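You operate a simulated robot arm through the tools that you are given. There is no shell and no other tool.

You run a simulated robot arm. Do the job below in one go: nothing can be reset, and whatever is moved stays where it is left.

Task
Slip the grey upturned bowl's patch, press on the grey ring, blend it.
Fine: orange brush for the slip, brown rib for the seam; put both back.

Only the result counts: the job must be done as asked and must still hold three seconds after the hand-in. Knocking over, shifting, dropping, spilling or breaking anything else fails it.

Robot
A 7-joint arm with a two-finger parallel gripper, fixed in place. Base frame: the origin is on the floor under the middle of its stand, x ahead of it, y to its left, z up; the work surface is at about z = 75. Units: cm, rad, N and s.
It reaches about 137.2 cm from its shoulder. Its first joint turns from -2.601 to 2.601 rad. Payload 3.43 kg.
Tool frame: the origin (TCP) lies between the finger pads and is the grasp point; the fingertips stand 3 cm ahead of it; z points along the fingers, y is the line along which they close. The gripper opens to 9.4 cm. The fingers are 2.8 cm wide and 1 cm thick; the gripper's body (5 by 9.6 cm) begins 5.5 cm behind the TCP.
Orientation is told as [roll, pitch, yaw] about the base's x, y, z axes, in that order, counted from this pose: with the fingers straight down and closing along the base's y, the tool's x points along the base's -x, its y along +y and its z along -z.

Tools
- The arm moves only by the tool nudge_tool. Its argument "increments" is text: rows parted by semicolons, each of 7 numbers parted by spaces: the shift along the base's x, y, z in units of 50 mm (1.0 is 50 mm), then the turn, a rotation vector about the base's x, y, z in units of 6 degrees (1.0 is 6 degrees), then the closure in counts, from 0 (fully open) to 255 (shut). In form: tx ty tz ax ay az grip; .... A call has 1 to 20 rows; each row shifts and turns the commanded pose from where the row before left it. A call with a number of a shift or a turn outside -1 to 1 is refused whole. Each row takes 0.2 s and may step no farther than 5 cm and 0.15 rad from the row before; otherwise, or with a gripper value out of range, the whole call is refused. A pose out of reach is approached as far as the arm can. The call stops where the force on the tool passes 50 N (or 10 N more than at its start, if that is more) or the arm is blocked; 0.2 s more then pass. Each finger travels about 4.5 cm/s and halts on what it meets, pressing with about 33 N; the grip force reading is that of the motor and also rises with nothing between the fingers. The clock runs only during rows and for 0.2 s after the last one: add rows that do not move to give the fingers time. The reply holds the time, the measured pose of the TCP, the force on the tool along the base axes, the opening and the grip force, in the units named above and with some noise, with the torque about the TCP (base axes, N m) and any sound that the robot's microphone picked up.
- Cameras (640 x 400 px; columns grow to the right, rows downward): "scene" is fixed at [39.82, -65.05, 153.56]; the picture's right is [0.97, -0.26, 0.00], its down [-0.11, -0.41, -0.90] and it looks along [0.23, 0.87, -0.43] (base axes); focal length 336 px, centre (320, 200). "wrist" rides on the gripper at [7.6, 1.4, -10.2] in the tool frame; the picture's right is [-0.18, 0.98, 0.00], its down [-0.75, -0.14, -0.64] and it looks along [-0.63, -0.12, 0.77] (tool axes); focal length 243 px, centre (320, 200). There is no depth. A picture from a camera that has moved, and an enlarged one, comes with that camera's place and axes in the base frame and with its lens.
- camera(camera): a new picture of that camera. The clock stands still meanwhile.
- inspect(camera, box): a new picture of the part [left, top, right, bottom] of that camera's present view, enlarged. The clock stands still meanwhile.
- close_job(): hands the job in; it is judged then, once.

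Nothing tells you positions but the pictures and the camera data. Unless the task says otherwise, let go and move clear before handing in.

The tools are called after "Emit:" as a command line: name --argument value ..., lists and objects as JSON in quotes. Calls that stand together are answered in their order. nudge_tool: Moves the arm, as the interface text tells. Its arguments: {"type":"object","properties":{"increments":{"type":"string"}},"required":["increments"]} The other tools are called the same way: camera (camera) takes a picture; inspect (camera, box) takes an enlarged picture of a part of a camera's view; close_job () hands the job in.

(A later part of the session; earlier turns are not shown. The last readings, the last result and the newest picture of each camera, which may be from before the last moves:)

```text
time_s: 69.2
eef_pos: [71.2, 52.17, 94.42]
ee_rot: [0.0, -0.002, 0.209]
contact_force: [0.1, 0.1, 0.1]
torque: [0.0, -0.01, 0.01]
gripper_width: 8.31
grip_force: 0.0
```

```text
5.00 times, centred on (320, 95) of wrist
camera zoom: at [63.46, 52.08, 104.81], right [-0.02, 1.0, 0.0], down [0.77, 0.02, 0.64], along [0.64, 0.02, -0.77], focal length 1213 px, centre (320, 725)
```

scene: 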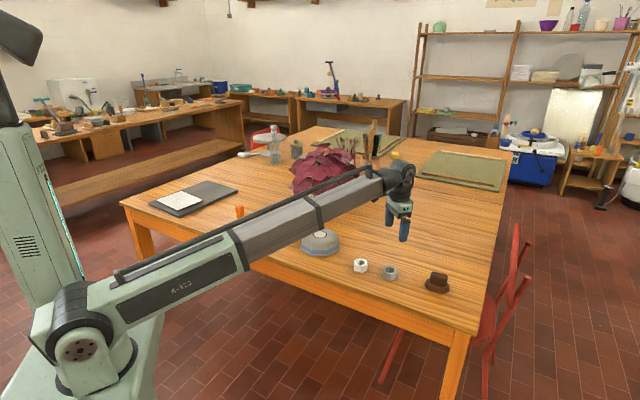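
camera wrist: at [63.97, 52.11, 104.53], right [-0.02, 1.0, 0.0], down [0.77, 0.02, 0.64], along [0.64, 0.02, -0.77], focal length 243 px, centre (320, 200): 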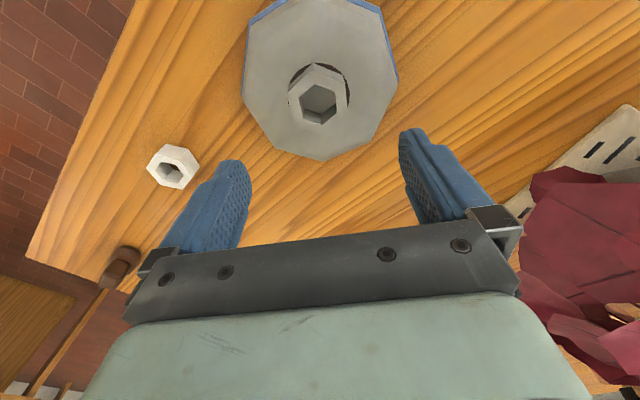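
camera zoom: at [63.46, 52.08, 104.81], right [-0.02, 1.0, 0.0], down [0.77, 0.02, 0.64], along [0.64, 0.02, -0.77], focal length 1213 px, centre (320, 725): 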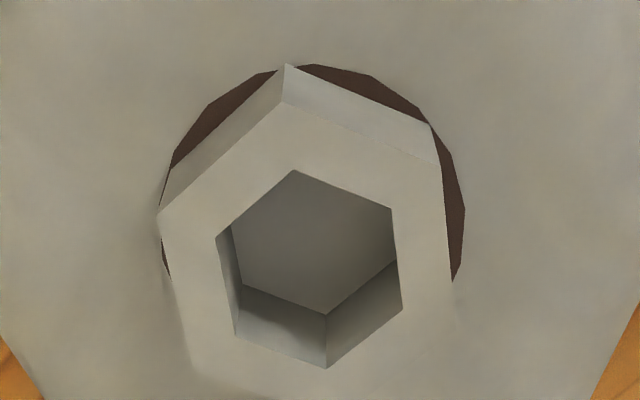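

The ring is pressed on and centred. Next I'll move over to look at the brown rib near (104, 14).

Emit:
nudge_tool --increments "0.547 -0.628 0.043 0 0 -1 0; 0.547 -0.628 0.043 0 0 -1 0; 0.547 -0.628 0.043 0 0 0 0; 0.547 -0.628 0.043 0 0 0 0; 0.547 -0.628 0.043 0 0 0 0; 0.547 -0.628 0.043 0 0 0 0; 0.547 -0.628 0.043 0 0 0 0; 0.547 -0.628 0.043 0 0 0 0; 0.547 -0.628 0.043 0 0 0 0; 0.547 -0.628 0.043 0 0 0 0; 0.547 -0.628 0.043 0 0 0 0; 0.547 -0.628 0.043 0 0 0 0; 0 0 0 0 0 0 0"

Emit:
camera --camera "wrist"

Emit:
inspect --camera "scene" --box '[415, 260, 465, 300]'

```text
time_s: 72.0
eef_pos: [103.99, 14.47, 97.13]
ee_rot: [0.002, 0.0, -0.001]
contact_force: [0.1, -0.2, 0.4]
torque: [0.0, 0.0, -0.01]
gripper_width: 9.41
grip_force: 0.0
```

```text
taken
camera wrist: at [96.37, 15.81, 107.45], right [0.18, 0.98, 0.0], down [0.75, -0.14, 0.64], along [0.63, -0.12, -0.77], focal length 243 px, centre (320, 200)
```

wrist: 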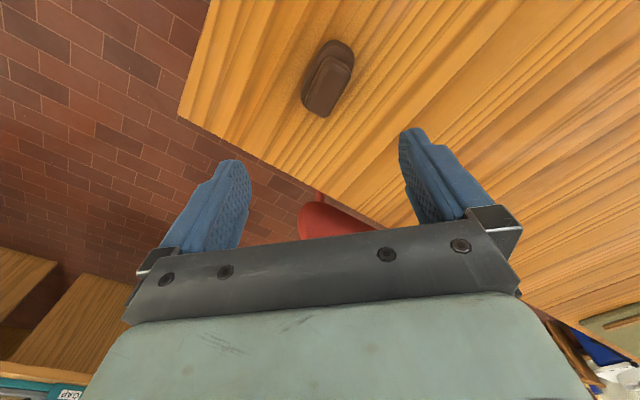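

```text
10.00 times, centred on (440, 280) of scene
camera zoom: at [39.82, -65.05, 153.56], right [0.97, -0.26, 0.0], down [-0.11, -0.41, -0.9], along [0.23, 0.87, -0.43], focal length 3364 px, centre (-880, -600)
```

zoom: 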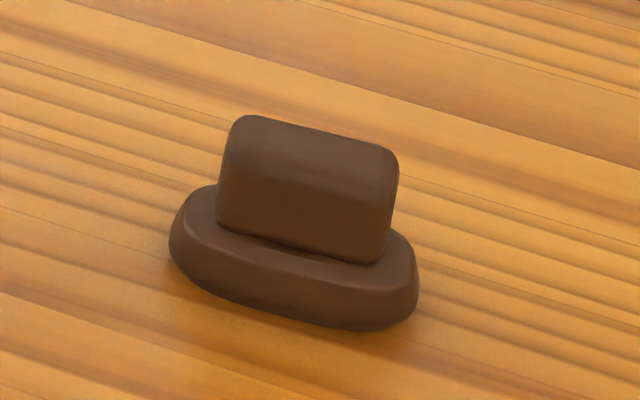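

Emit:
inspect --camera "wrist" --box '[285, 30, 370, 125]'

```text
4.21 times, centred on (328, 78) of wrist
camera zoom: at [96.37, 15.81, 107.45], right [0.18, 0.98, 0.0], down [0.75, -0.14, 0.64], along [0.63, -0.12, -0.77], focal length 1022 px, centre (288, 716)
```

zoom: 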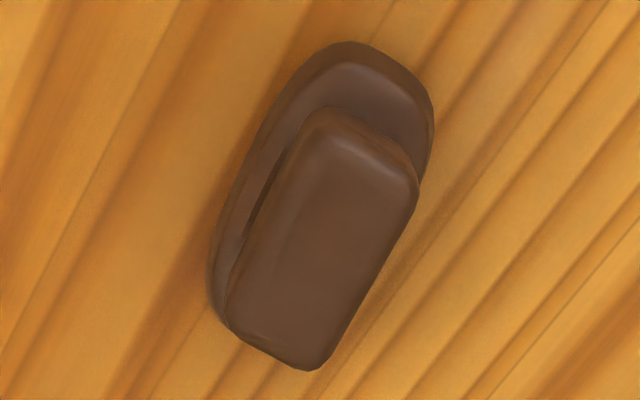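

The rib has an oval base of about 7.8 × 4 cm, with a handle of about 4.8 × 2.9 cm centred near (103.7, 15.2) and its top near z = 80.7. Its long axis is about −36° in the base frame. I'll yaw to match and come lower.

Emit:
nudge_tool --increments "-0.01 0.023 -0.267 0 0 -1 0; -0.01 0.023 -0.267 0 0 -1 0; -0.01 0.023 -0.267 0 0 -1 0; -0.01 0.023 -0.267 0 0 -1 0; -0.01 0.023 -0.267 0 0 -1 0; -0.01 0.023 -0.267 0 0 -1 0; 0 0 0 0 0 0 0"

Emit:
camera --camera "wrist"

Emit:
inspect --camera "wrist" --box '[240, 40, 400, 180]'

Emit:
inspect --camera "scene" --box '[405, 240, 475, 300]'

```text
time_s: 73.6
eef_pos: [103.69, 15.12, 89.12]
ee_rot: [0.002, -0.001, -0.629]
contact_force: [-0.1, 0.5, -0.3]
torque: [-0.04, -0.01, 0.0]
gripper_width: 9.4
grip_force: 0.2
```

```text
taken
camera wrist: at [98.4, 20.85, 99.34], right [0.73, 0.69, 0.0], down [0.52, -0.56, 0.64], along [0.44, -0.47, -0.77], focal length 243 px, centre (320, 200)
```

wrist: 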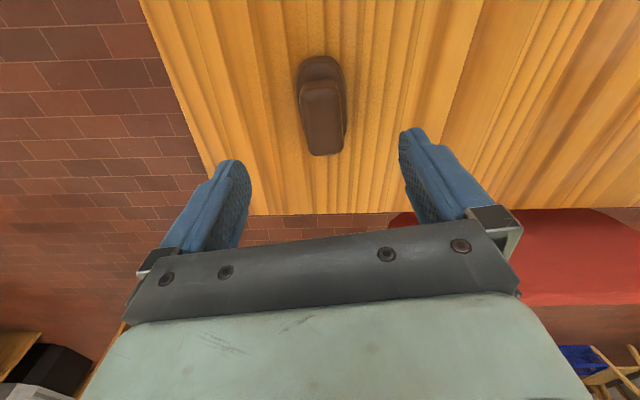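

```text
2.86 times, centred on (320, 110) of wrist
camera zoom: at [98.4, 20.85, 99.34], right [0.73, 0.69, 0.0], down [0.52, -0.56, 0.64], along [0.44, -0.47, -0.77], focal length 693 px, centre (320, 457)
```

zoom: 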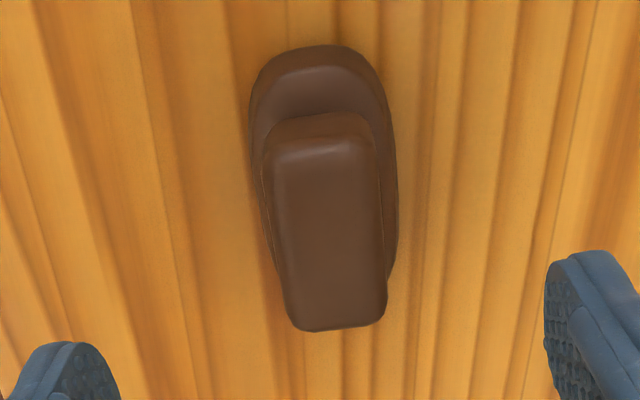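

```text
6.67 times, centred on (440, 270) of scene
camera zoom: at [39.82, -65.05, 153.56], right [0.97, -0.26, 0.0], down [-0.11, -0.41, -0.9], along [0.23, 0.87, -0.43], focal length 2243 px, centre (-480, -267)
```

zoom: 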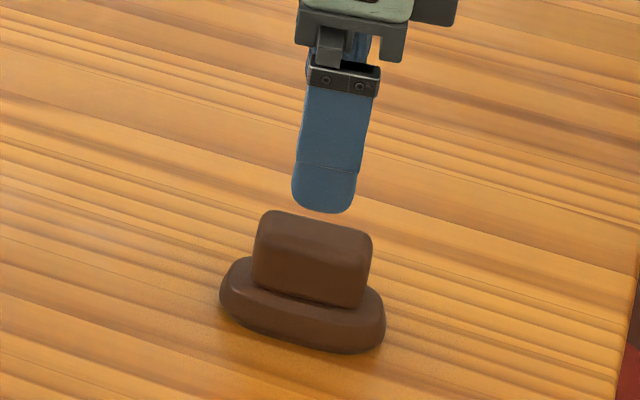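

The handle centre is about 3 mm off, and its axis is nearer −39°. I'll correct both and lower so the fingertips stop about 3 cm above the table, above the rib's base.

Emit:
nudge_tool --increments "0.02 0.025 -0.5 0 0 -0.33 0; 0.02 0.025 -0.5 0 0 0 0; 0 0 -0.4 0 0 0 0; 0 0 -0.2 0 0 0 0; 0 0 0 0 0 0 0; 0 0 0 0 0 0 0"

Emit:
camera --camera "wrist"

Emit:
inspect --camera "wrist" --box '[240, 80, 400, 240]'

Emit:
inspect --camera "scene" --box '[405, 240, 475, 300]'

```text
time_s: 75.0
eef_pos: [103.94, 15.56, 81.03]
ee_rot: [0.001, -0.001, -0.663]
contact_force: [-0.1, 0.9, -0.3]
torque: [0.02, 0.04, 0.01]
gripper_width: 9.41
grip_force: 0.0
```

```text
taken
camera wrist: at [98.84, 21.36, 91.25], right [0.75, 0.66, 0.0], down [0.51, -0.57, 0.64], along [0.43, -0.48, -0.77], focal length 243 px, centre (320, 200)
```

wrist: 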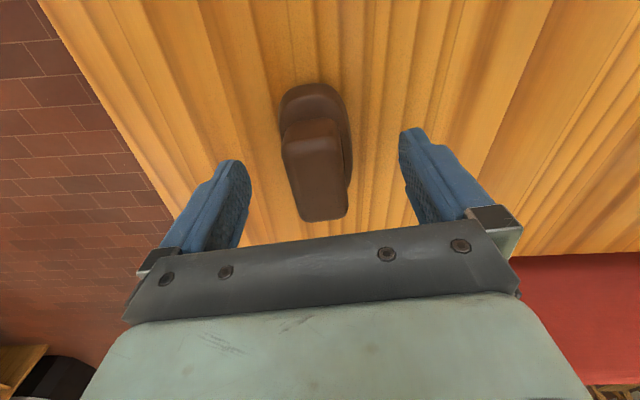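

```text
2.50 times, centred on (320, 160) of wrist
camera zoom: at [98.84, 21.36, 91.25], right [0.75, 0.66, 0.0], down [0.51, -0.57, 0.64], along [0.43, -0.48, -0.77], focal length 606 px, centre (320, 300)
```

zoom: 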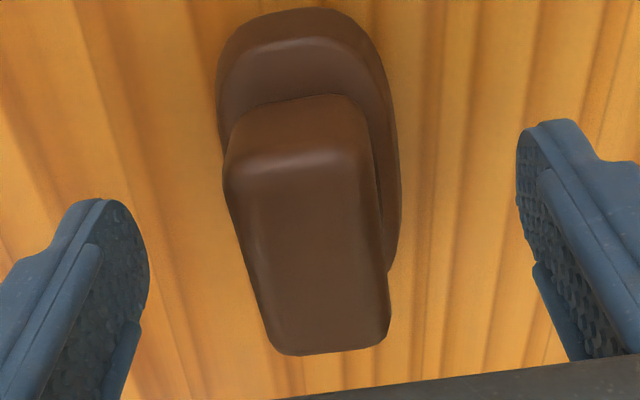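

```text
6.67 times, centred on (440, 270) of scene
camera zoom: at [39.82, -65.05, 153.56], right [0.97, -0.26, 0.0], down [-0.11, -0.41, -0.9], along [0.23, 0.87, -0.43], focal length 2243 px, centre (-480, -267)
```

zoom: 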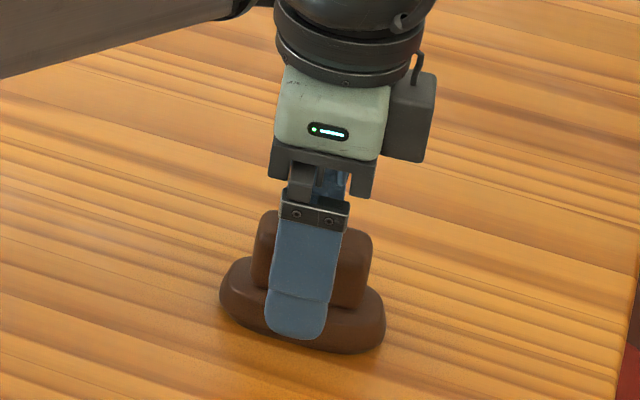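

The handle is centred between the fingers and lined up. I'll close on it.

Emit:
nudge_tool --increments "0 0 0 0 0 0 120; 0 0 0 0 0 0 140; 0 0 0 0 0 0 255; 0 0 0 0 0 0 255; 0 0 0 0 0 0 255; 0 0 0 0 0 0 255; 0 0 0 0 0 0 255; 0 0 0 0 0 0 255; 0 0 0 0 0 0 255"

Emit:
inspect --camera "wrist" --box '[240, 80, 400, 240]'

Emit:
inspect --camera "scene" --box '[405, 240, 475, 300]'

```text
time_s: 77.0
eef_pos: [103.96, 15.44, 81.03]
ee_rot: [0.002, -0.002, -0.663]
contact_force: [1.0, -0.3, 1.2]
torque: [0.01, -0.01, 0.04]
gripper_width: 3.57
grip_force: 33.1
```

```text
2.50 times, centred on (320, 160) of wrist
camera zoom: at [98.84, 21.36, 91.26], right [0.75, 0.66, 0.0], down [0.51, -0.57, 0.64], along [0.43, -0.48, -0.77], focal length 606 px, centre (320, 300)
```

zoom: 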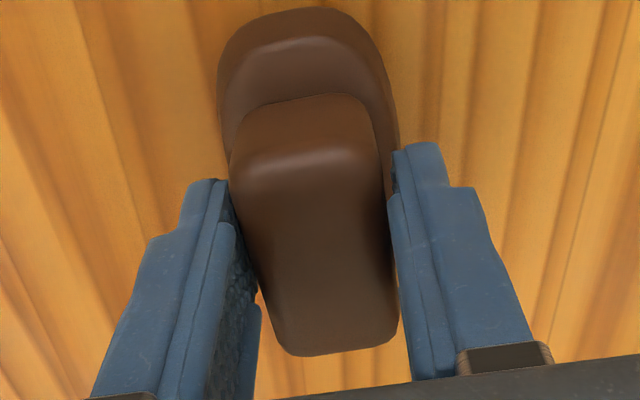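

```text
6.67 times, centred on (440, 270) of scene
camera zoom: at [39.82, -65.05, 153.56], right [0.97, -0.26, 0.0], down [-0.11, -0.41, -0.9], along [0.23, 0.87, -0.43], focal length 2243 px, centre (-480, -267)
```

zoom: 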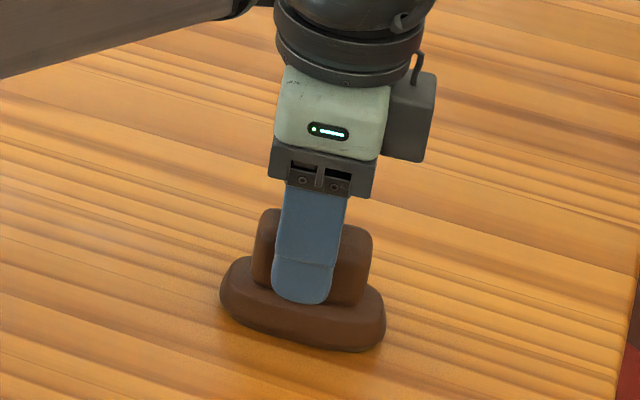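

The rib is gripped at 3.57 cm. I'll lift it slowly straight up and check that it holds.

Emit:
nudge_tool --increments "0 0 0.03 0 0 0 255; 0 0 0.05 0 0 0 255; 0 0 0.12 0 0 0 255; 0 0 0.2 0 0 0 255; 0 0 0.3 0 0 0 255; 0 0 0.3 0 0 0 255; 0 0 0.3 0 0 0 255; 0 0 0.3 0 0 0 255; 0 0 0.3 0 0 0 255; 0 0 0.2 0 0 0 255; 0 0 0.1 0 0 0 255; 0 0 0 0 0 0 255"

Emit:
inspect --camera "wrist" --box '[240, 80, 400, 240]'

Emit:
inspect --camera "scene" --box '[395, 210, 475, 270]'

```text
time_s: 79.6
eef_pos: [103.91, 15.41, 92.08]
ee_rot: [0.002, -0.002, -0.663]
contact_force: [0.4, -0.4, 0.1]
torque: [0.0, 0.01, -0.01]
gripper_width: 3.56
grip_force: 33.2
```

```text
2.50 times, centred on (320, 160) of wrist
camera zoom: at [98.83, 21.25, 102.32], right [0.75, 0.66, 0.0], down [0.51, -0.57, 0.64], along [0.43, -0.48, -0.77], focal length 606 px, centre (320, 300)
```

zoom: 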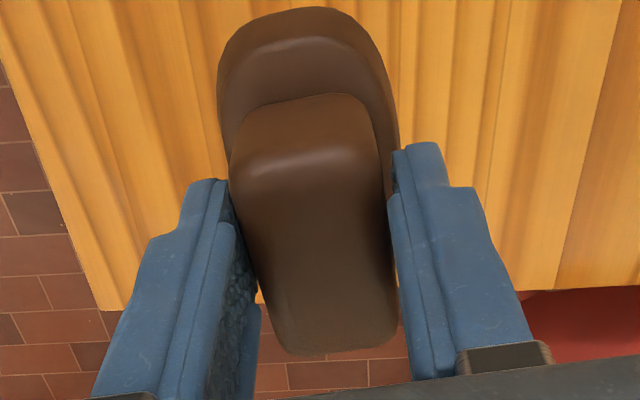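

```text
6.67 times, centred on (435, 240) of scene
camera zoom: at [39.82, -65.05, 153.56], right [0.97, -0.26, 0.0], down [-0.11, -0.41, -0.9], along [0.23, 0.87, -0.43], focal length 2243 px, centre (-447, -67)
```

zoom: 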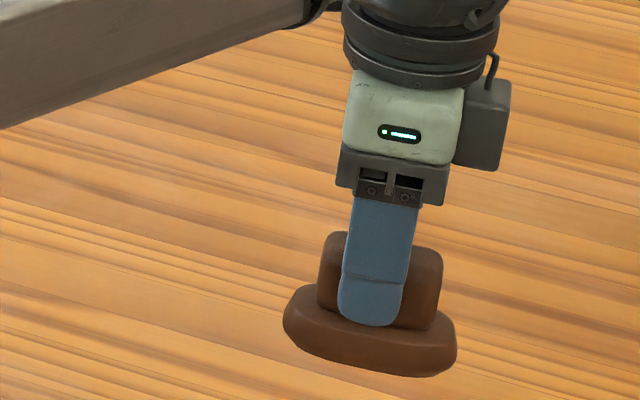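

The rib is held firmly. I'll carry it to the near side of the bowl, above and outside the ring.

Emit:
nudge_tool --increments "-0.1646 0.1412 0 0 0 0 255; -0.3291 0.2824 0 0 0 0 255; -0.4937 0.4236 0 0 0 0 255; -0.5485 0.4707 0 0 0 0 255; -0.5485 0.4707 0 0 0 0 255; -0.5485 0.4707 0 0 0 0 255; -0.5485 0.4707 0 0 0 0 255; -0.5485 0.4707 0 0 0 0 255; -0.5485 0.4707 0 0 0 0 255; -0.5485 0.4707 0 0 0 0 255; -0.5485 0.4707 0 0 0 0 255; -0.5485 0.4707 0 0 0 0 255; -0.5485 0.4707 0 0 0 0 255; -0.4388 0.3766 0 0 0 0 255; -0.2743 0.2354 0 0 0 0 255; -0.1646 0.1412 0 0 0 0 255; 0 0 0 0 0 0 255"

Emit:
camera --camera "wrist"

Emit:
camera --camera "scene"

Emit:
inspect --camera "scene" --box '[270, 190, 360, 260]'

```text
time_s: 83.2
eef_pos: [67.07, 46.84, 91.9]
ee_rot: [0.002, -0.002, -0.663]
contact_force: [0.1, -0.2, -0.8]
torque: [0.03, 0.01, 0.0]
gripper_width: 3.58
grip_force: 33.0
```

```text
taken
camera wrist: at [62.05, 52.72, 102.24], right [0.75, 0.66, 0.0], down [0.51, -0.57, 0.64], along [0.43, -0.48, -0.77], focal length 243 px, centre (320, 200)
```

wrist: 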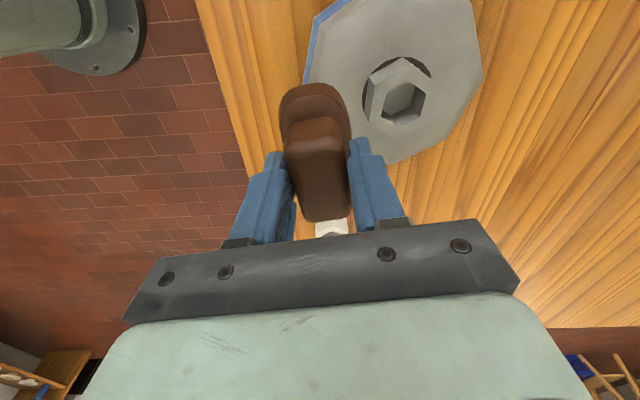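

```text
taken
```

scene: 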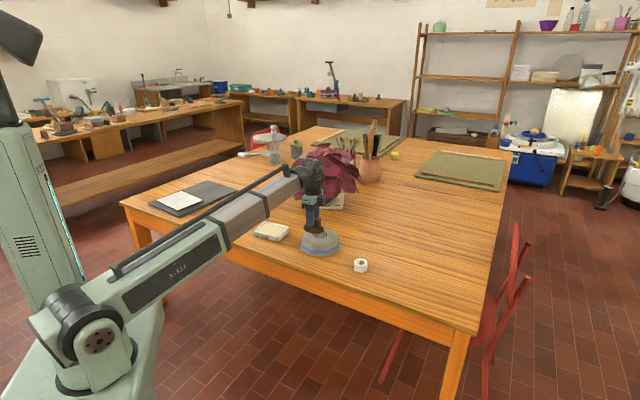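

```text
5.71 times, centred on (315, 225) of scene
camera zoom: at [39.82, -65.05, 153.56], right [0.97, -0.26, 0.0], down [-0.11, -0.41, -0.9], along [0.23, 0.87, -0.43], focal length 1922 px, centre (349, 57)
```

zoom: 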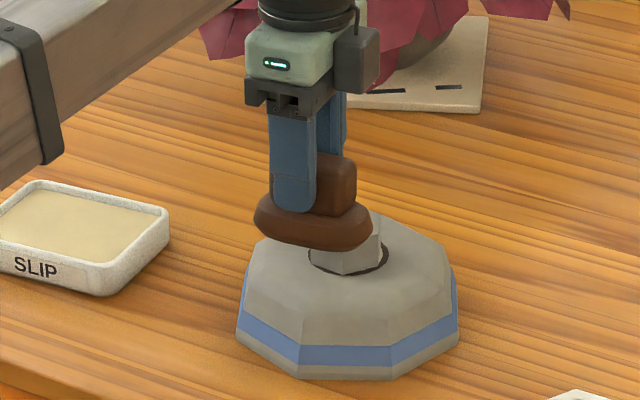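

Emit:
inspect --camera "wrist" --box '[270, 0, 490, 170]'

```text
2.35 times, centred on (380, 85) of wrist
camera zoom: at [62.05, 52.72, 102.24], right [0.75, 0.66, 0.0], down [0.51, -0.57, 0.64], along [0.43, -0.48, -0.77], focal length 571 px, centre (179, 471)
```

zoom: 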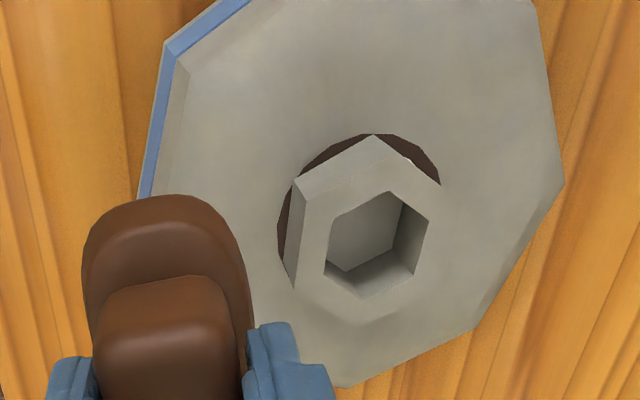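

The ring is about 6.6 cm from the rib centre, square to the rib's long side. I'll move in slightly and lower until the rib just touches the bowl top.

Emit:
nudge_tool --increments "0.074 0.095 -0.1 0 0 0 255; 0 0 -0.3 0 0 0 255; 0 0 -0.3 0 0 0 255; 0 0 -0.2 0 0 0 255; 0 0 -0.12 0 0 0 255; 0 0 -0.04 0 0 0 255; 0 0 0 0 0 0 255"

Emit:
inspect --camera "scene" --box '[290, 205, 350, 250]'

Emit:
inspect --camera "wrist" --box '[250, 20, 490, 200]'

```text
time_s: 84.8
eef_pos: [67.65, 47.42, 86.64]
ee_rot: [0.003, -0.003, -0.663]
contact_force: [0.5, 0.0, -0.2]
torque: [0.01, 0.02, -0.01]
gripper_width: 3.57
grip_force: 33.3
```

```text
8.89 times, centred on (320, 228) of scene
camera zoom: at [39.82, -65.05, 153.56], right [0.97, -0.26, 0.0], down [-0.11, -0.41, -0.9], along [0.23, 0.87, -0.43], focal length 2991 px, centre (320, -44)
```

zoom: 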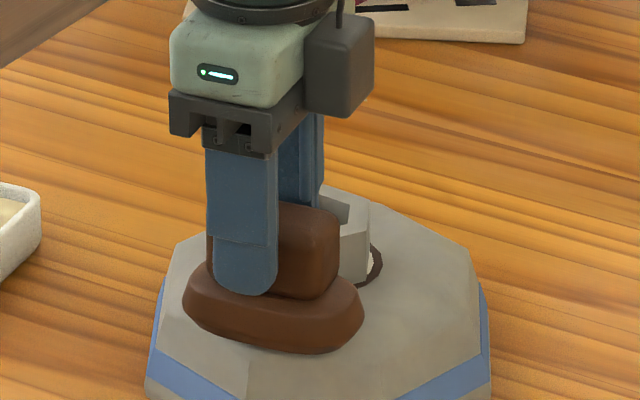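

```text
2.22 times, centred on (370, 110) of wrist
camera zoom: at [62.5, 53.22, 96.95], right [0.75, 0.66, 0.0], down [0.51, -0.57, 0.64], along [0.43, -0.48, -0.77], focal length 539 px, centre (209, 400)
```

zoom: 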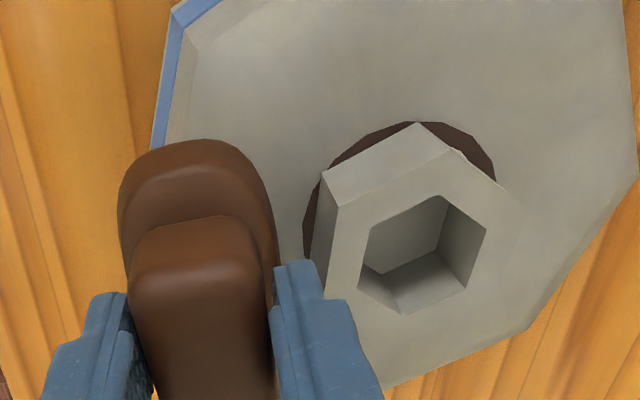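

Emit:
nudge_tool --increments "0 0 -0.03 0 0 0 255; 0 0 -0.02 0 0 0 255; 0 0 0 0 0 0 255"

```text
time_s: 85.6
eef_pos: [67.64, 47.6, 86.46]
ee_rot: [0.003, -0.001, -0.663]
contact_force: [-0.2, 0.3, -1.2]
torque: [-0.01, -0.03, 0.03]
gripper_width: 3.55
grip_force: 32.6
```

Emit:
nudge_tool --increments "0 0 -0.012 0 0 0 255; 0 0 -0.012 0 0 0 255; 0 0 0 0 0 0 255"

```text
time_s: 86.4
eef_pos: [67.67, 47.42, 86.39]
ee_rot: [0.002, -0.002, -0.664]
contact_force: [1.1, 0.7, 6.4]
torque: [0.15, -0.09, -0.05]
gripper_width: 3.54
grip_force: 33.0
```

The rib rests lightly on the bowl top with 6 N. I'll slide it in towards the ring.

Emit:
nudge_tool --increments "0.0246 0.0315 0 0 0 0 255; 0.0246 0.0315 0 0 0 0 255; 0.0246 0.0315 0 0 0 0 255; 0 0 0 0 0 0 255"

Emit:
inspect --camera "wrist" --box '[250, 20, 490, 200]'

Emit:
inspect --camera "scene" --box '[290, 205, 350, 250]'

```text
time_s: 87.4
eef_pos: [68.04, 47.7, 86.36]
ee_rot: [0.003, -0.001, -0.663]
contact_force: [-2.0, -4.5, 12.2]
torque: [-0.07, 0.06, -0.03]
gripper_width: 3.58
grip_force: 32.4
```

```text
2.22 times, centred on (370, 110) of wrist
camera zoom: at [62.91, 53.7, 96.63], right [0.75, 0.66, 0.0], down [0.51, -0.57, 0.64], along [0.43, -0.48, -0.77], focal length 539 px, centre (209, 400)
```

zoom: 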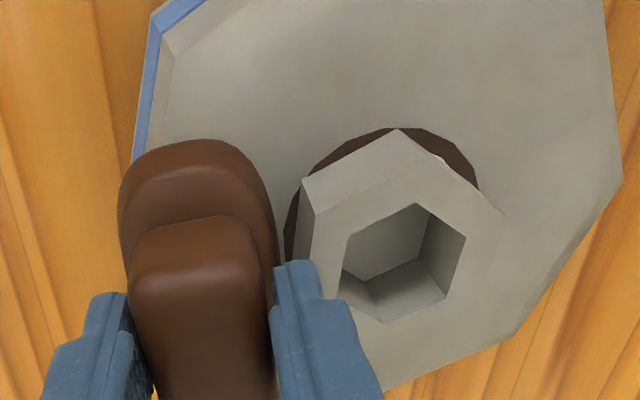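

```text
8.89 times, centred on (320, 228) of scene
camera zoom: at [39.82, -65.05, 153.56], right [0.97, -0.26, 0.0], down [-0.11, -0.41, -0.9], along [0.23, 0.87, -0.43], focal length 2991 px, centre (320, -44)
```

zoom: 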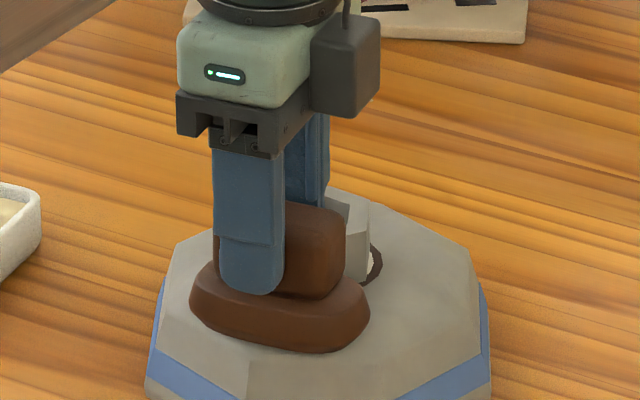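

Lateral friction is only about 5 N and the bowl hasn't moved. I'll lighten the contact slightly and carry on towards the ring.

Emit:
nudge_tool --increments "0 0 0.007 0 0 0 255; 0.0246 0.0315 0 0 0 0 255; 0.0123 0.0158 0 0 0 0 255; 0 0 0 0 0 0 255"

Emit:
inspect --camera "wrist" --box '[290, 60, 410, 180]'

Emit:
inspect --camera "scene" --box '[290, 205, 350, 250]'

```text
time_s: 88.4
eef_pos: [68.27, 48.26, 86.38]
ee_rot: [0.002, -0.002, -0.664]
contact_force: [-1.3, -3.3, 1.5]
torque: [-0.1, 0.02, -0.02]
gripper_width: 3.57
grip_force: 32.9
```

```text
3.33 times, centred on (350, 120) of wrist
camera zoom: at [63.13, 54.06, 96.64], right [0.75, 0.66, 0.0], down [0.51, -0.57, 0.64], along [0.43, -0.48, -0.77], focal length 809 px, centre (220, 467)
```

zoom: 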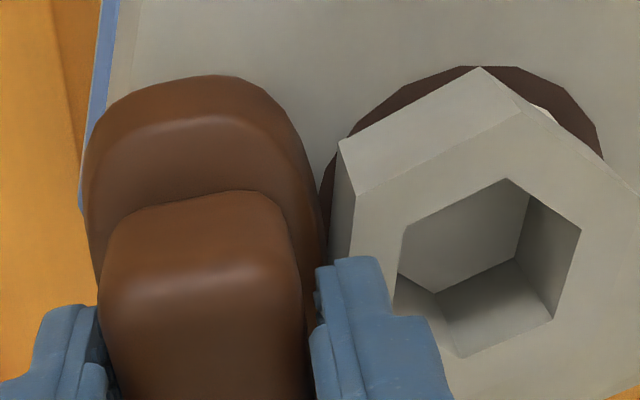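

```text
8.89 times, centred on (320, 228) of scene
camera zoom: at [39.82, -65.05, 153.56], right [0.97, -0.26, 0.0], down [-0.11, -0.41, -0.9], along [0.23, 0.87, -0.43], focal length 2991 px, centre (320, -44)
```

zoom: 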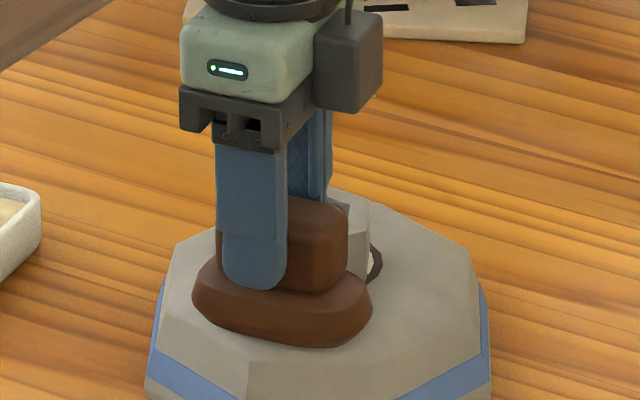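

The rib side is now touching the ring at about 3.5 N, with the bowl steady. I'll back off slightly, turn the rib parallel to the nearest flat of the ring, and come in again.

Emit:
nudge_tool --increments "-0.0493 -0.063 0.03 0 0 0 255; -0.055 0.0875 0 0 0 -0.86 255; -0.055 0.0875 0 0 0 -0.86 255; 0 0 -0.03 0 0 0 255; 0.0224 0.02 0 0 0 0 255; 0 0 0 0 0 0 255"

Emit:
inspect --camera "wrist" --box '[270, 60, 430, 180]'

Emit:
inspect --camera "scene" --box '[290, 205, 350, 250]'

```text
time_s: 89.8
eef_pos: [67.46, 48.81, 86.32]
ee_rot: [0.001, -0.002, -0.843]
contact_force: [-2.3, -2.3, 5.5]
torque: [-0.07, 0.09, 0.01]
gripper_width: 3.57
grip_force: 32.7
```

```text
3.33 times, centred on (350, 120) of wrist
camera zoom: at [63.53, 55.48, 96.64], right [0.86, 0.52, 0.0], down [0.39, -0.66, 0.64], along [0.33, -0.55, -0.77], focal length 809 px, centre (220, 467)
```

zoom: 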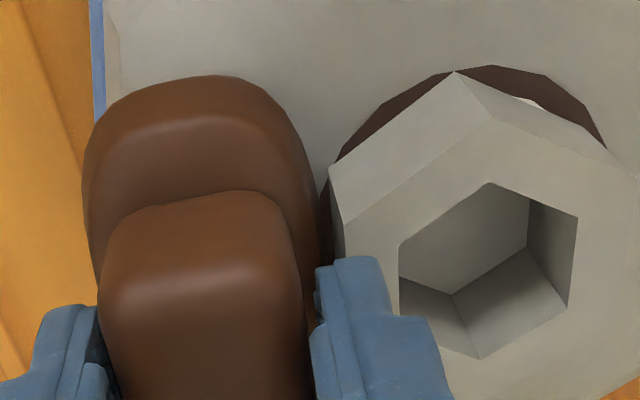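

```text
8.89 times, centred on (320, 228) of scene
camera zoom: at [39.82, -65.05, 153.56], right [0.97, -0.26, 0.0], down [-0.11, -0.41, -0.9], along [0.23, 0.87, -0.43], focal length 2991 px, centre (320, -44)
```

zoom: 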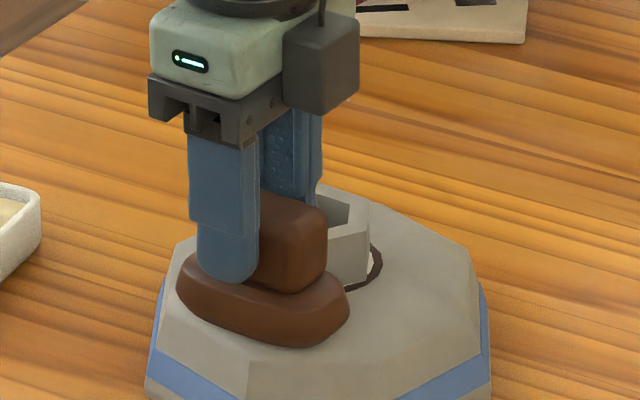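

Emit:
nudge_tool --increments "0.0299 0.0266 0 0 0 0 255; 0 0 0 0 0 0 255"

```text
time_s: 90.4
eef_pos: [67.57, 48.94, 86.44]
ee_rot: [0.001, -0.002, -0.842]
contact_force: [-6.5, -5.4, 10.8]
torque: [-0.19, 0.24, 0.01]
gripper_width: 3.55
grip_force: 32.8
```

It's in contact with the flat. I'll lighten slightly and stroke along this flat.

Emit:
nudge_tool --increments "-0.004 -0.0035 0.005 0 0 0 255; 0.0798 -0.0896 0 0 0 0 255; 0.0798 -0.0896 0 0 0 0 255; 0.0798 -0.0896 0 0 0 0 255; 0 0 0 0 0 0 255"

Emit:
inspect --camera "wrist" --box '[270, 60, 430, 180]'

Emit:
inspect --camera "scene" --box '[290, 205, 350, 250]'

```text
time_s: 91.6
eef_pos: [68.86, 47.58, 86.29]
ee_rot: [0.001, -0.002, -0.843]
contact_force: [1.3, 0.5, 0.2]
torque: [0.05, 0.02, 0.04]
gripper_width: 3.54
grip_force: 33.3
```

```text
3.33 times, centred on (350, 120) of wrist
camera zoom: at [64.83, 54.26, 96.64], right [0.86, 0.52, 0.0], down [0.39, -0.66, 0.64], along [0.33, -0.55, -0.77], focal length 809 px, centre (220, 467)
```

zoom: 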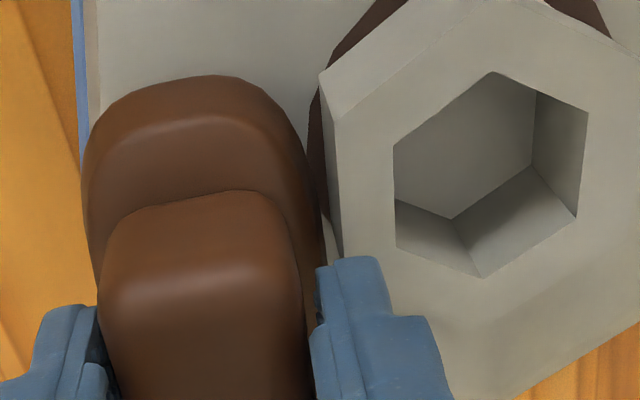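

```text
8.89 times, centred on (320, 228) of scene
camera zoom: at [39.82, -65.05, 153.56], right [0.97, -0.26, 0.0], down [-0.11, -0.41, -0.9], along [0.23, 0.87, -0.43], focal length 2991 px, centre (320, -44)
```

zoom: 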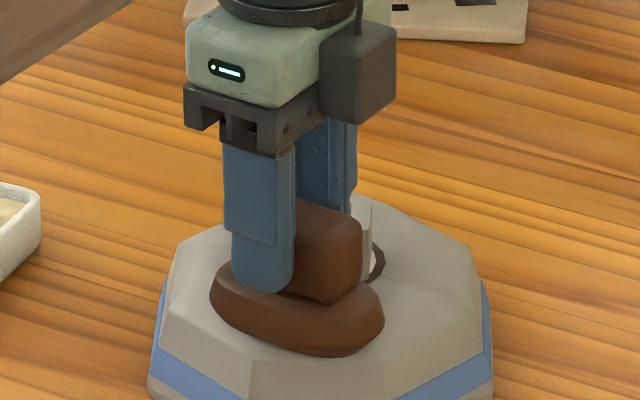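

The bowl was nudged about 2 mm by the push against the ring, so I'll use lighter contact from here. The ring centre is now about (71.3, 52.3). I'll stroke back along this flat with a tiny gap and light downward pressure.

Emit:
nudge_tool --increments "0 0 -0.008 0 0 0 255; -0.0727 0.102 0 0 0 0 255; -0.0727 0.102 0 0 0 0 255; -0.0727 0.102 0 0 0 0 255; -0.0887 0.0993 0 0 0 0 255; -0.0887 0.0993 0 0 0 0 255; 0 0 0 0 0 0 255"

Emit:
inspect --camera "wrist" --box '[270, 60, 430, 180]'

Emit:
inspect --camera "scene" --box '[290, 205, 350, 250]'

```text
time_s: 93.2
eef_pos: [66.85, 50.05, 86.39]
ee_rot: [0.003, -0.002, -0.844]
contact_force: [0.1, -6.1, 9.9]
torque: [-0.22, -0.14, -0.06]
gripper_width: 3.57
grip_force: 33.0
```

```text
3.33 times, centred on (350, 120) of wrist
camera zoom: at [62.89, 56.74, 96.63], right [0.86, 0.52, 0.0], down [0.39, -0.66, 0.64], along [0.33, -0.55, -0.77], focal length 809 px, centre (220, 467)
```

zoom: 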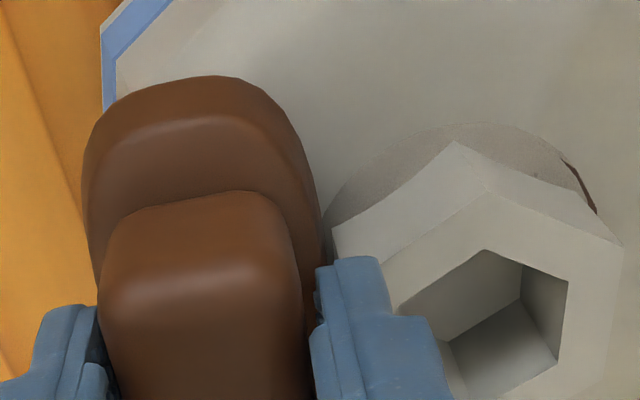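

```text
8.89 times, centred on (320, 228) of scene
camera zoom: at [39.82, -65.05, 153.56], right [0.97, -0.26, 0.0], down [-0.11, -0.41, -0.9], along [0.23, 0.87, -0.43], focal length 2991 px, centre (320, -44)
```

zoom: 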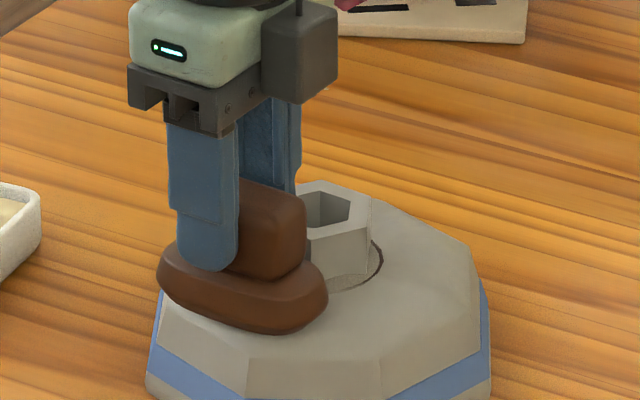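

The seam is changing: part of the dark band has turned grey and looks blended. I'll look closer to see which part remains.

Emit:
inspect --camera "scene" --box '[308, 218, 340, 242]'

Emit:
inspect --camera "wrist" --box '[340, 90, 440, 170]'

```text
16.00 times, centred on (324, 230) of scene
camera zoom: at [39.82, -65.05, 153.56], right [0.97, -0.26, 0.0], down [-0.11, -0.41, -0.9], along [0.23, 0.87, -0.43], focal length 5383 px, centre (256, -280)
```

zoom: 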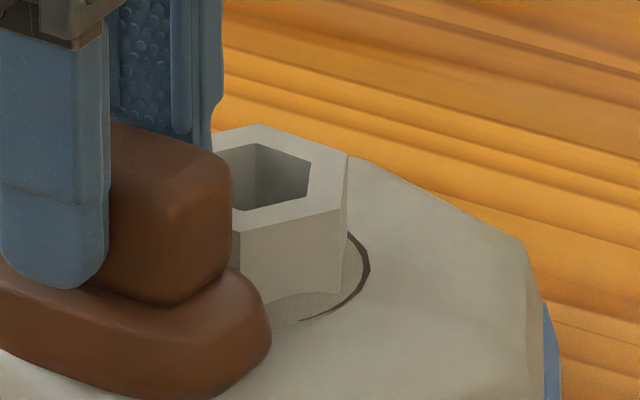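

```text
5.00 times, centred on (390, 130) of wrist
camera zoom: at [62.89, 56.74, 96.63], right [0.86, 0.52, 0.0], down [0.39, -0.66, 0.64], along [0.33, -0.55, -0.77], focal length 1213 px, centre (-30, 550)
```

zoom: 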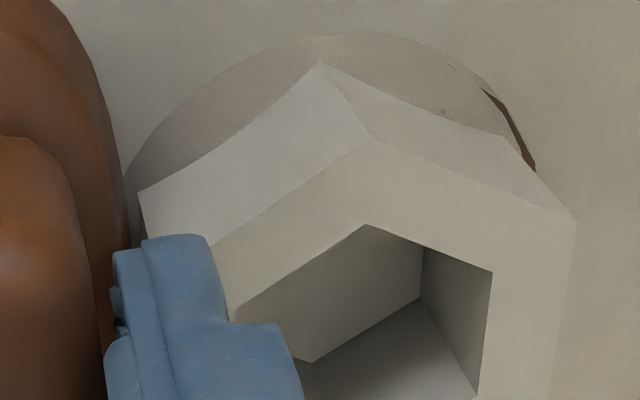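

A grey blended collar now surrounds the ring. The remaining brown sliver is just where the ring sits 1–2 mm off the patch centre. I'll add another light stroke to see whether anything still changes.

Emit:
nudge_tool --increments "0 0 0.006 0 0 0 255; 0.0798 -0.0896 0 0 0 0 255; 0.0798 -0.0896 0 0 0 0 255; 0.0798 -0.0896 0 0 0 0 255; 0.0798 -0.0896 0 0 0 0 255; 0 0 0 0 0 0 255"

Emit:
inspect --camera "wrist" --box '[300, 50, 460, 170]'

Emit:
inspect --camera "scene" --box '[290, 205, 350, 250]'

```text
time_s: 94.6
eef_pos: [68.41, 48.33, 86.38]
ee_rot: [0.002, -0.002, -0.842]
contact_force: [0.5, 0.3, -0.4]
torque: [0.01, 0.01, 0.02]
gripper_width: 3.58
grip_force: 33.1
```

```text
3.33 times, centred on (380, 110) of wrist
camera zoom: at [64.52, 55.03, 96.69], right [0.86, 0.52, 0.0], down [0.39, -0.66, 0.64], along [0.33, -0.55, -0.77], focal length 809 px, centre (120, 500)
```

zoom: 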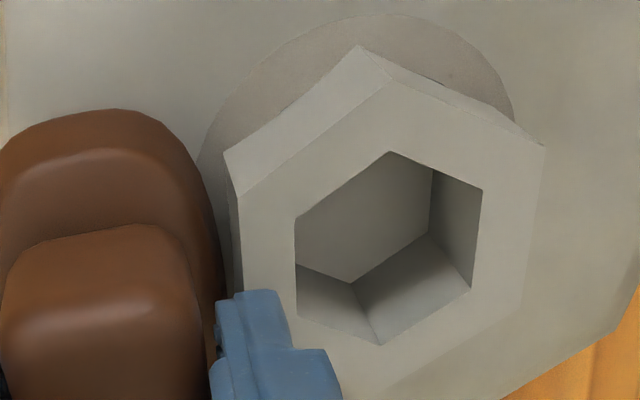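

```text
8.89 times, centred on (320, 228) of scene
camera zoom: at [39.82, -65.05, 153.56], right [0.97, -0.26, 0.0], down [-0.11, -0.41, -0.9], along [0.23, 0.87, -0.43], focal length 2991 px, centre (320, -44)
```

zoom: 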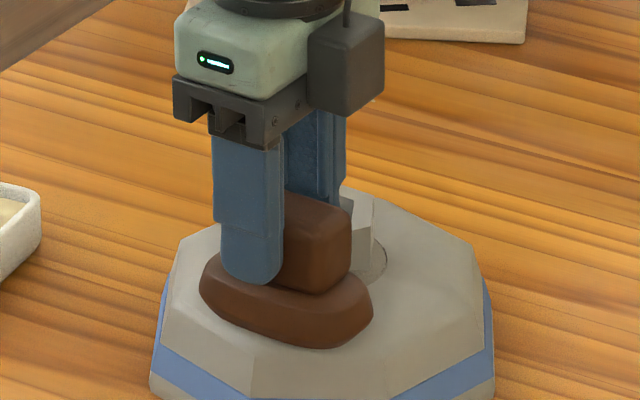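

The brown sliver is gone too, so the collar now covers the whole patch. I'll check the seam in detail from both cameras.

Emit:
inspect --camera "wrist" --box '[340, 45, 460, 145]'

Emit:
inspect --camera "scene" --box '[308, 218, 340, 242]'

```text
4.00 times, centred on (400, 95) of wrist
camera zoom: at [64.52, 55.03, 96.69], right [0.86, 0.52, 0.0], down [0.39, -0.66, 0.64], along [0.33, -0.55, -0.77], focal length 970 px, centre (0, 620)
```

zoom: 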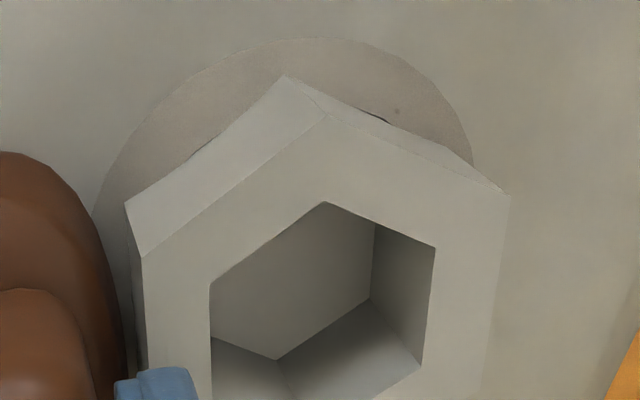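

```text
16.00 times, centred on (324, 230) of scene
camera zoom: at [39.82, -65.05, 153.56], right [0.97, -0.26, 0.0], down [-0.11, -0.41, -0.9], along [0.23, 0.87, -0.43], focal length 5383 px, centre (256, -280)
```

zoom: 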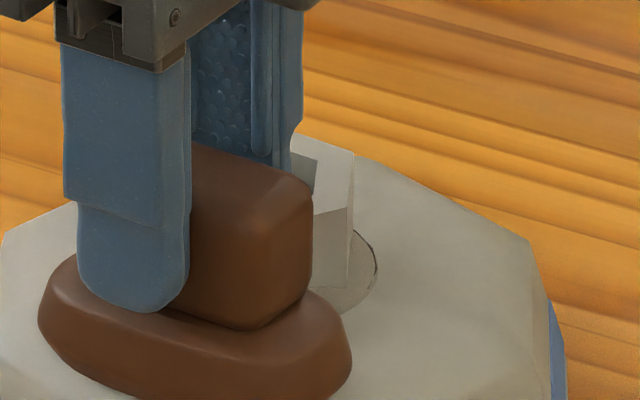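

Emit:
inspect --camera "scene" --box '[280, 200, 360, 260]'

```text
6.67 times, centred on (320, 230) of scene
camera zoom: at [39.82, -65.05, 153.56], right [0.97, -0.26, 0.0], down [-0.11, -0.41, -0.9], along [0.23, 0.87, -0.43], focal length 2243 px, centre (320, 0)
```

zoom: 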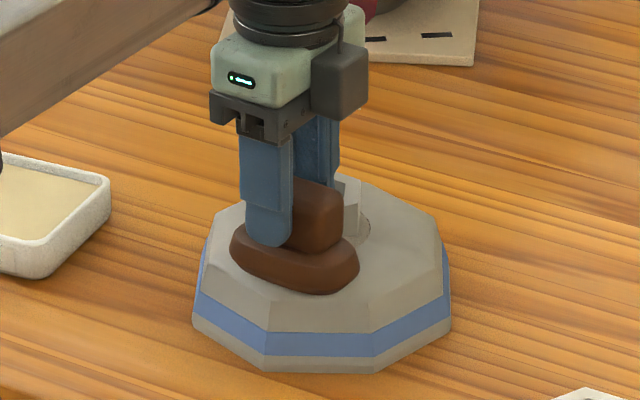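

The collar grew during that stroke, so progress builds up with strokes, but the bowl has crept about 4 mm in +x+y. I'll lift over and do the opposite side, where light contact also counteracts that drift.

Emit:
nudge_tool --increments "-0.02 -0.018 0.02 0 0 0 255; 0 0 0.2 0 0 0 255; 0 0 0.3 0 0 0 255; 0 0 0.3 0 0 0 255; 0.2 0.22 0 0 0 0 255; 0.4 0.44 0 0 0 0 255; 0.4 0.44 0 0 0 0 255; 0.3 0.33 0 0 0 0 255; 0.164 0.176 0 0 0 0 255; 0 0 0 0 0 0 255"

Emit:
camera --camera "wrist"

Emit:
inspect --camera "scene" --box '[280, 195, 360, 255]'

```text
time_s: 96.8
eef_pos: [75.59, 56.18, 90.42]
ee_rot: [0.002, -0.001, -0.843]
contact_force: [-1.3, 0.1, -1.4]
torque: [0.02, 0.02, 0.02]
gripper_width: 3.58
grip_force: 32.8
```

```text
taken
camera wrist: at [71.66, 62.87, 100.77], right [0.86, 0.52, 0.0], down [0.39, -0.66, 0.64], along [0.33, -0.55, -0.77], focal length 243 px, centre (320, 200)
```

wrist: 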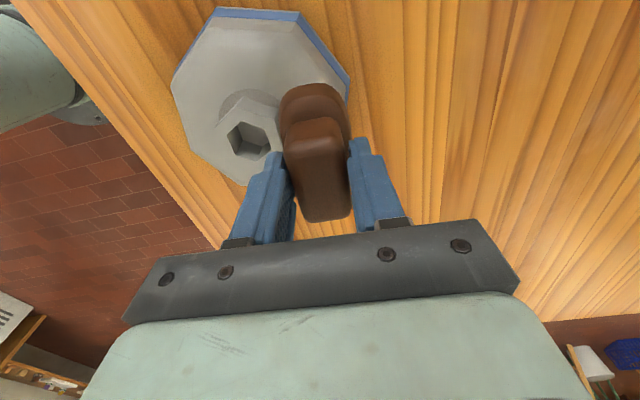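

```text
6.67 times, centred on (320, 225) of scene
camera zoom: at [39.82, -65.05, 153.56], right [0.97, -0.26, 0.0], down [-0.11, -0.41, -0.9], along [0.23, 0.87, -0.43], focal length 2243 px, centre (320, 33)
```

zoom: 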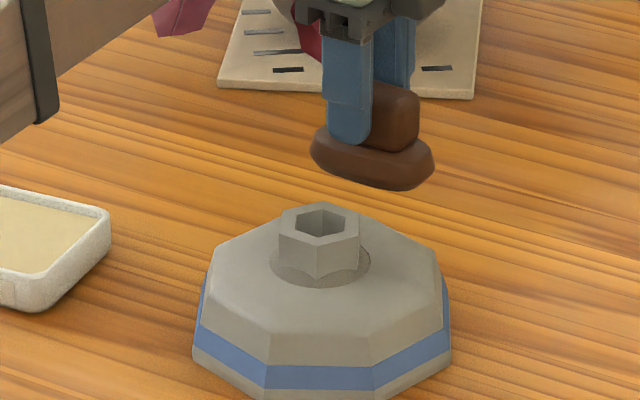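

Emit:
inspect --camera "scene" --box '[306, 215, 338, 239]'

Emit:
inspect --camera "wrist" --box '[170, 60, 330, 190]'

```text
16.00 times, centred on (322, 227) of scene
camera zoom: at [39.82, -65.05, 153.56], right [0.97, -0.26, 0.0], down [-0.11, -0.41, -0.9], along [0.23, 0.87, -0.43], focal length 5383 px, centre (288, -232)
```

zoom: 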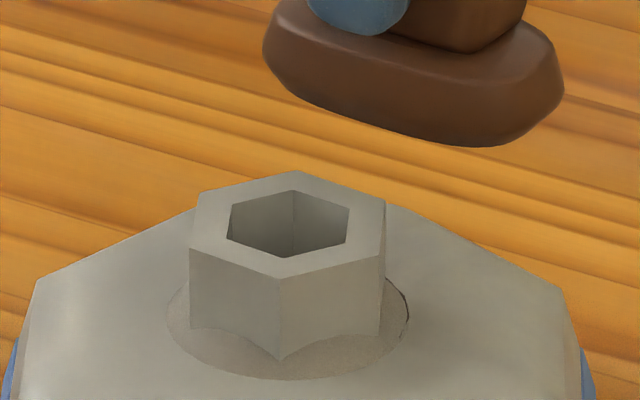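

```text
3.08 times, centred on (250, 125) of wrist
camera zoom: at [71.66, 62.87, 100.77], right [0.86, 0.52, 0.0], down [0.39, -0.66, 0.64], along [0.33, -0.55, -0.77], focal length 746 px, centre (535, 431)
```

zoom: 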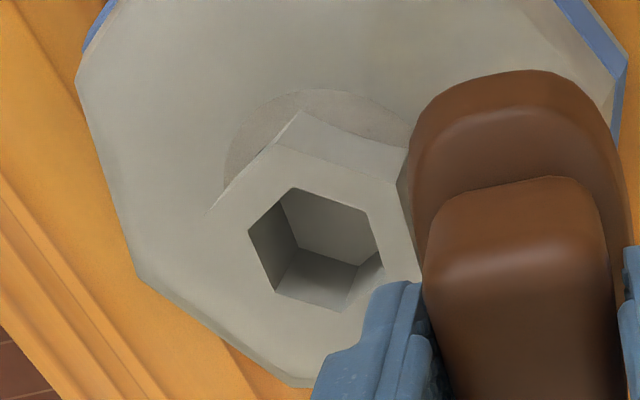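

A continuous fillet now runs all the way around the ring. To be thorough, I'll make a light stroke on this opposite side too, and see if it moves the bowl back.

Emit:
nudge_tool --increments "0 0 -0.3 0 0 0 255; 0 0 -0.3 0 0 0 255; 0 0 -0.15 0 0 0 255; 0 0 -0.06 0 0 0 255; 0 0 -0.01 0 0 0 255; 0 0 0 0 0 0 255"

```text
time_s: 98.2
eef_pos: [75.63, 56.22, 86.42]
ee_rot: [0.001, -0.002, -0.841]
contact_force: [-0.3, -0.4, -0.1]
torque: [0.0, -0.02, -0.01]
gripper_width: 3.55
grip_force: 32.7
```

Emit:
nudge_tool --increments "0 0 -0.006 0 0 0 255; -0.0299 -0.0266 0 0 0 0 255; -0.0299 -0.0266 0 0 0 0 255; 0 0 0 0 0 0 255"

Emit:
inspect --camera "wrist" --box '[170, 60, 330, 190]'

Emit:
inspect --camera "scene" --box '[280, 200, 360, 260]'

```text
time_s: 99.2
eef_pos: [75.39, 55.92, 86.34]
ee_rot: [0.003, -0.003, -0.843]
contact_force: [0.0, -0.3, -1.4]
torque: [-0.02, 0.03, 0.01]
gripper_width: 3.56
grip_force: 32.7
```

```text
3.08 times, centred on (250, 125) of wrist
camera zoom: at [71.39, 62.59, 96.66], right [0.86, 0.52, 0.0], down [0.39, -0.66, 0.64], along [0.33, -0.55, -0.77], focal length 746 px, centre (535, 431)
```

zoom: 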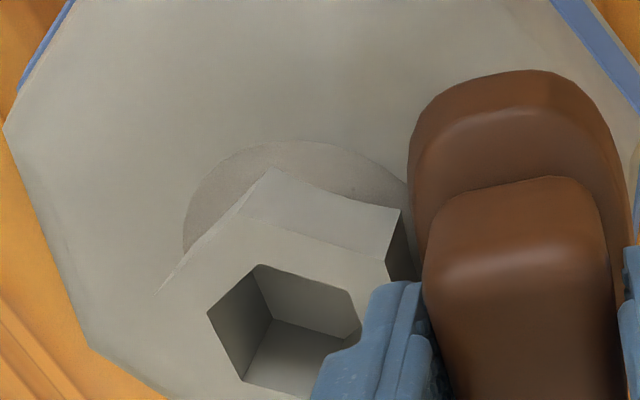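

```text
6.67 times, centred on (320, 230) of scene
camera zoom: at [39.82, -65.05, 153.56], right [0.97, -0.26, 0.0], down [-0.11, -0.41, -0.9], along [0.23, 0.87, -0.43], focal length 2243 px, centre (320, 0)
```

zoom: 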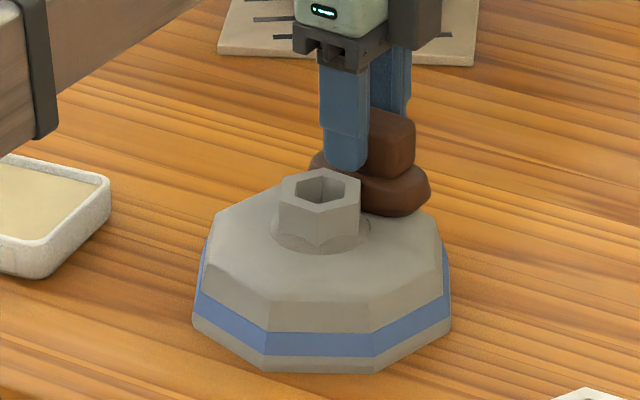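

Emit:
nudge_tool --increments "0 0 -0.006 0 0 0 255; -0.0149 -0.0133 0 0 0 0 255; 0 0 0 0 0 0 255"

```text
time_s: 100.0
eef_pos: [75.26, 55.89, 86.46]
ee_rot: [0.0, -0.001, -0.844]
contact_force: [-0.3, -0.1, -0.7]
torque: [0.03, 0.03, 0.01]
gripper_width: 3.55
grip_force: 33.0
```

Emit:
nudge_tool --increments "0 0 -0.008 0 0 0 255; 0 0 0 0 0 0 255"

```text
time_s: 100.6
eef_pos: [75.26, 55.88, 86.34]
ee_rot: [0.002, -0.001, -0.842]
contact_force: [-0.1, 0.4, 1.8]
torque: [0.05, 0.01, 0.01]
gripper_width: 3.54
grip_force: 32.8
```

There is light contact now. I'll close in the last bit and stroke along this flat.

Emit:
nudge_tool --increments "0 0 -0.002 0 0 0 255; -0.0149 -0.0133 0 0 0 0 255; -0.0075 -0.0067 0 0 0 0 255; 0 0 0 0 0 0 255"

```text
time_s: 101.6
eef_pos: [75.3, 55.88, 86.3]
ee_rot: [0.001, -0.003, -0.843]
contact_force: [4.0, 4.2, 5.8]
torque: [0.27, -0.2, 0.02]
gripper_width: 3.55
grip_force: 32.9
```

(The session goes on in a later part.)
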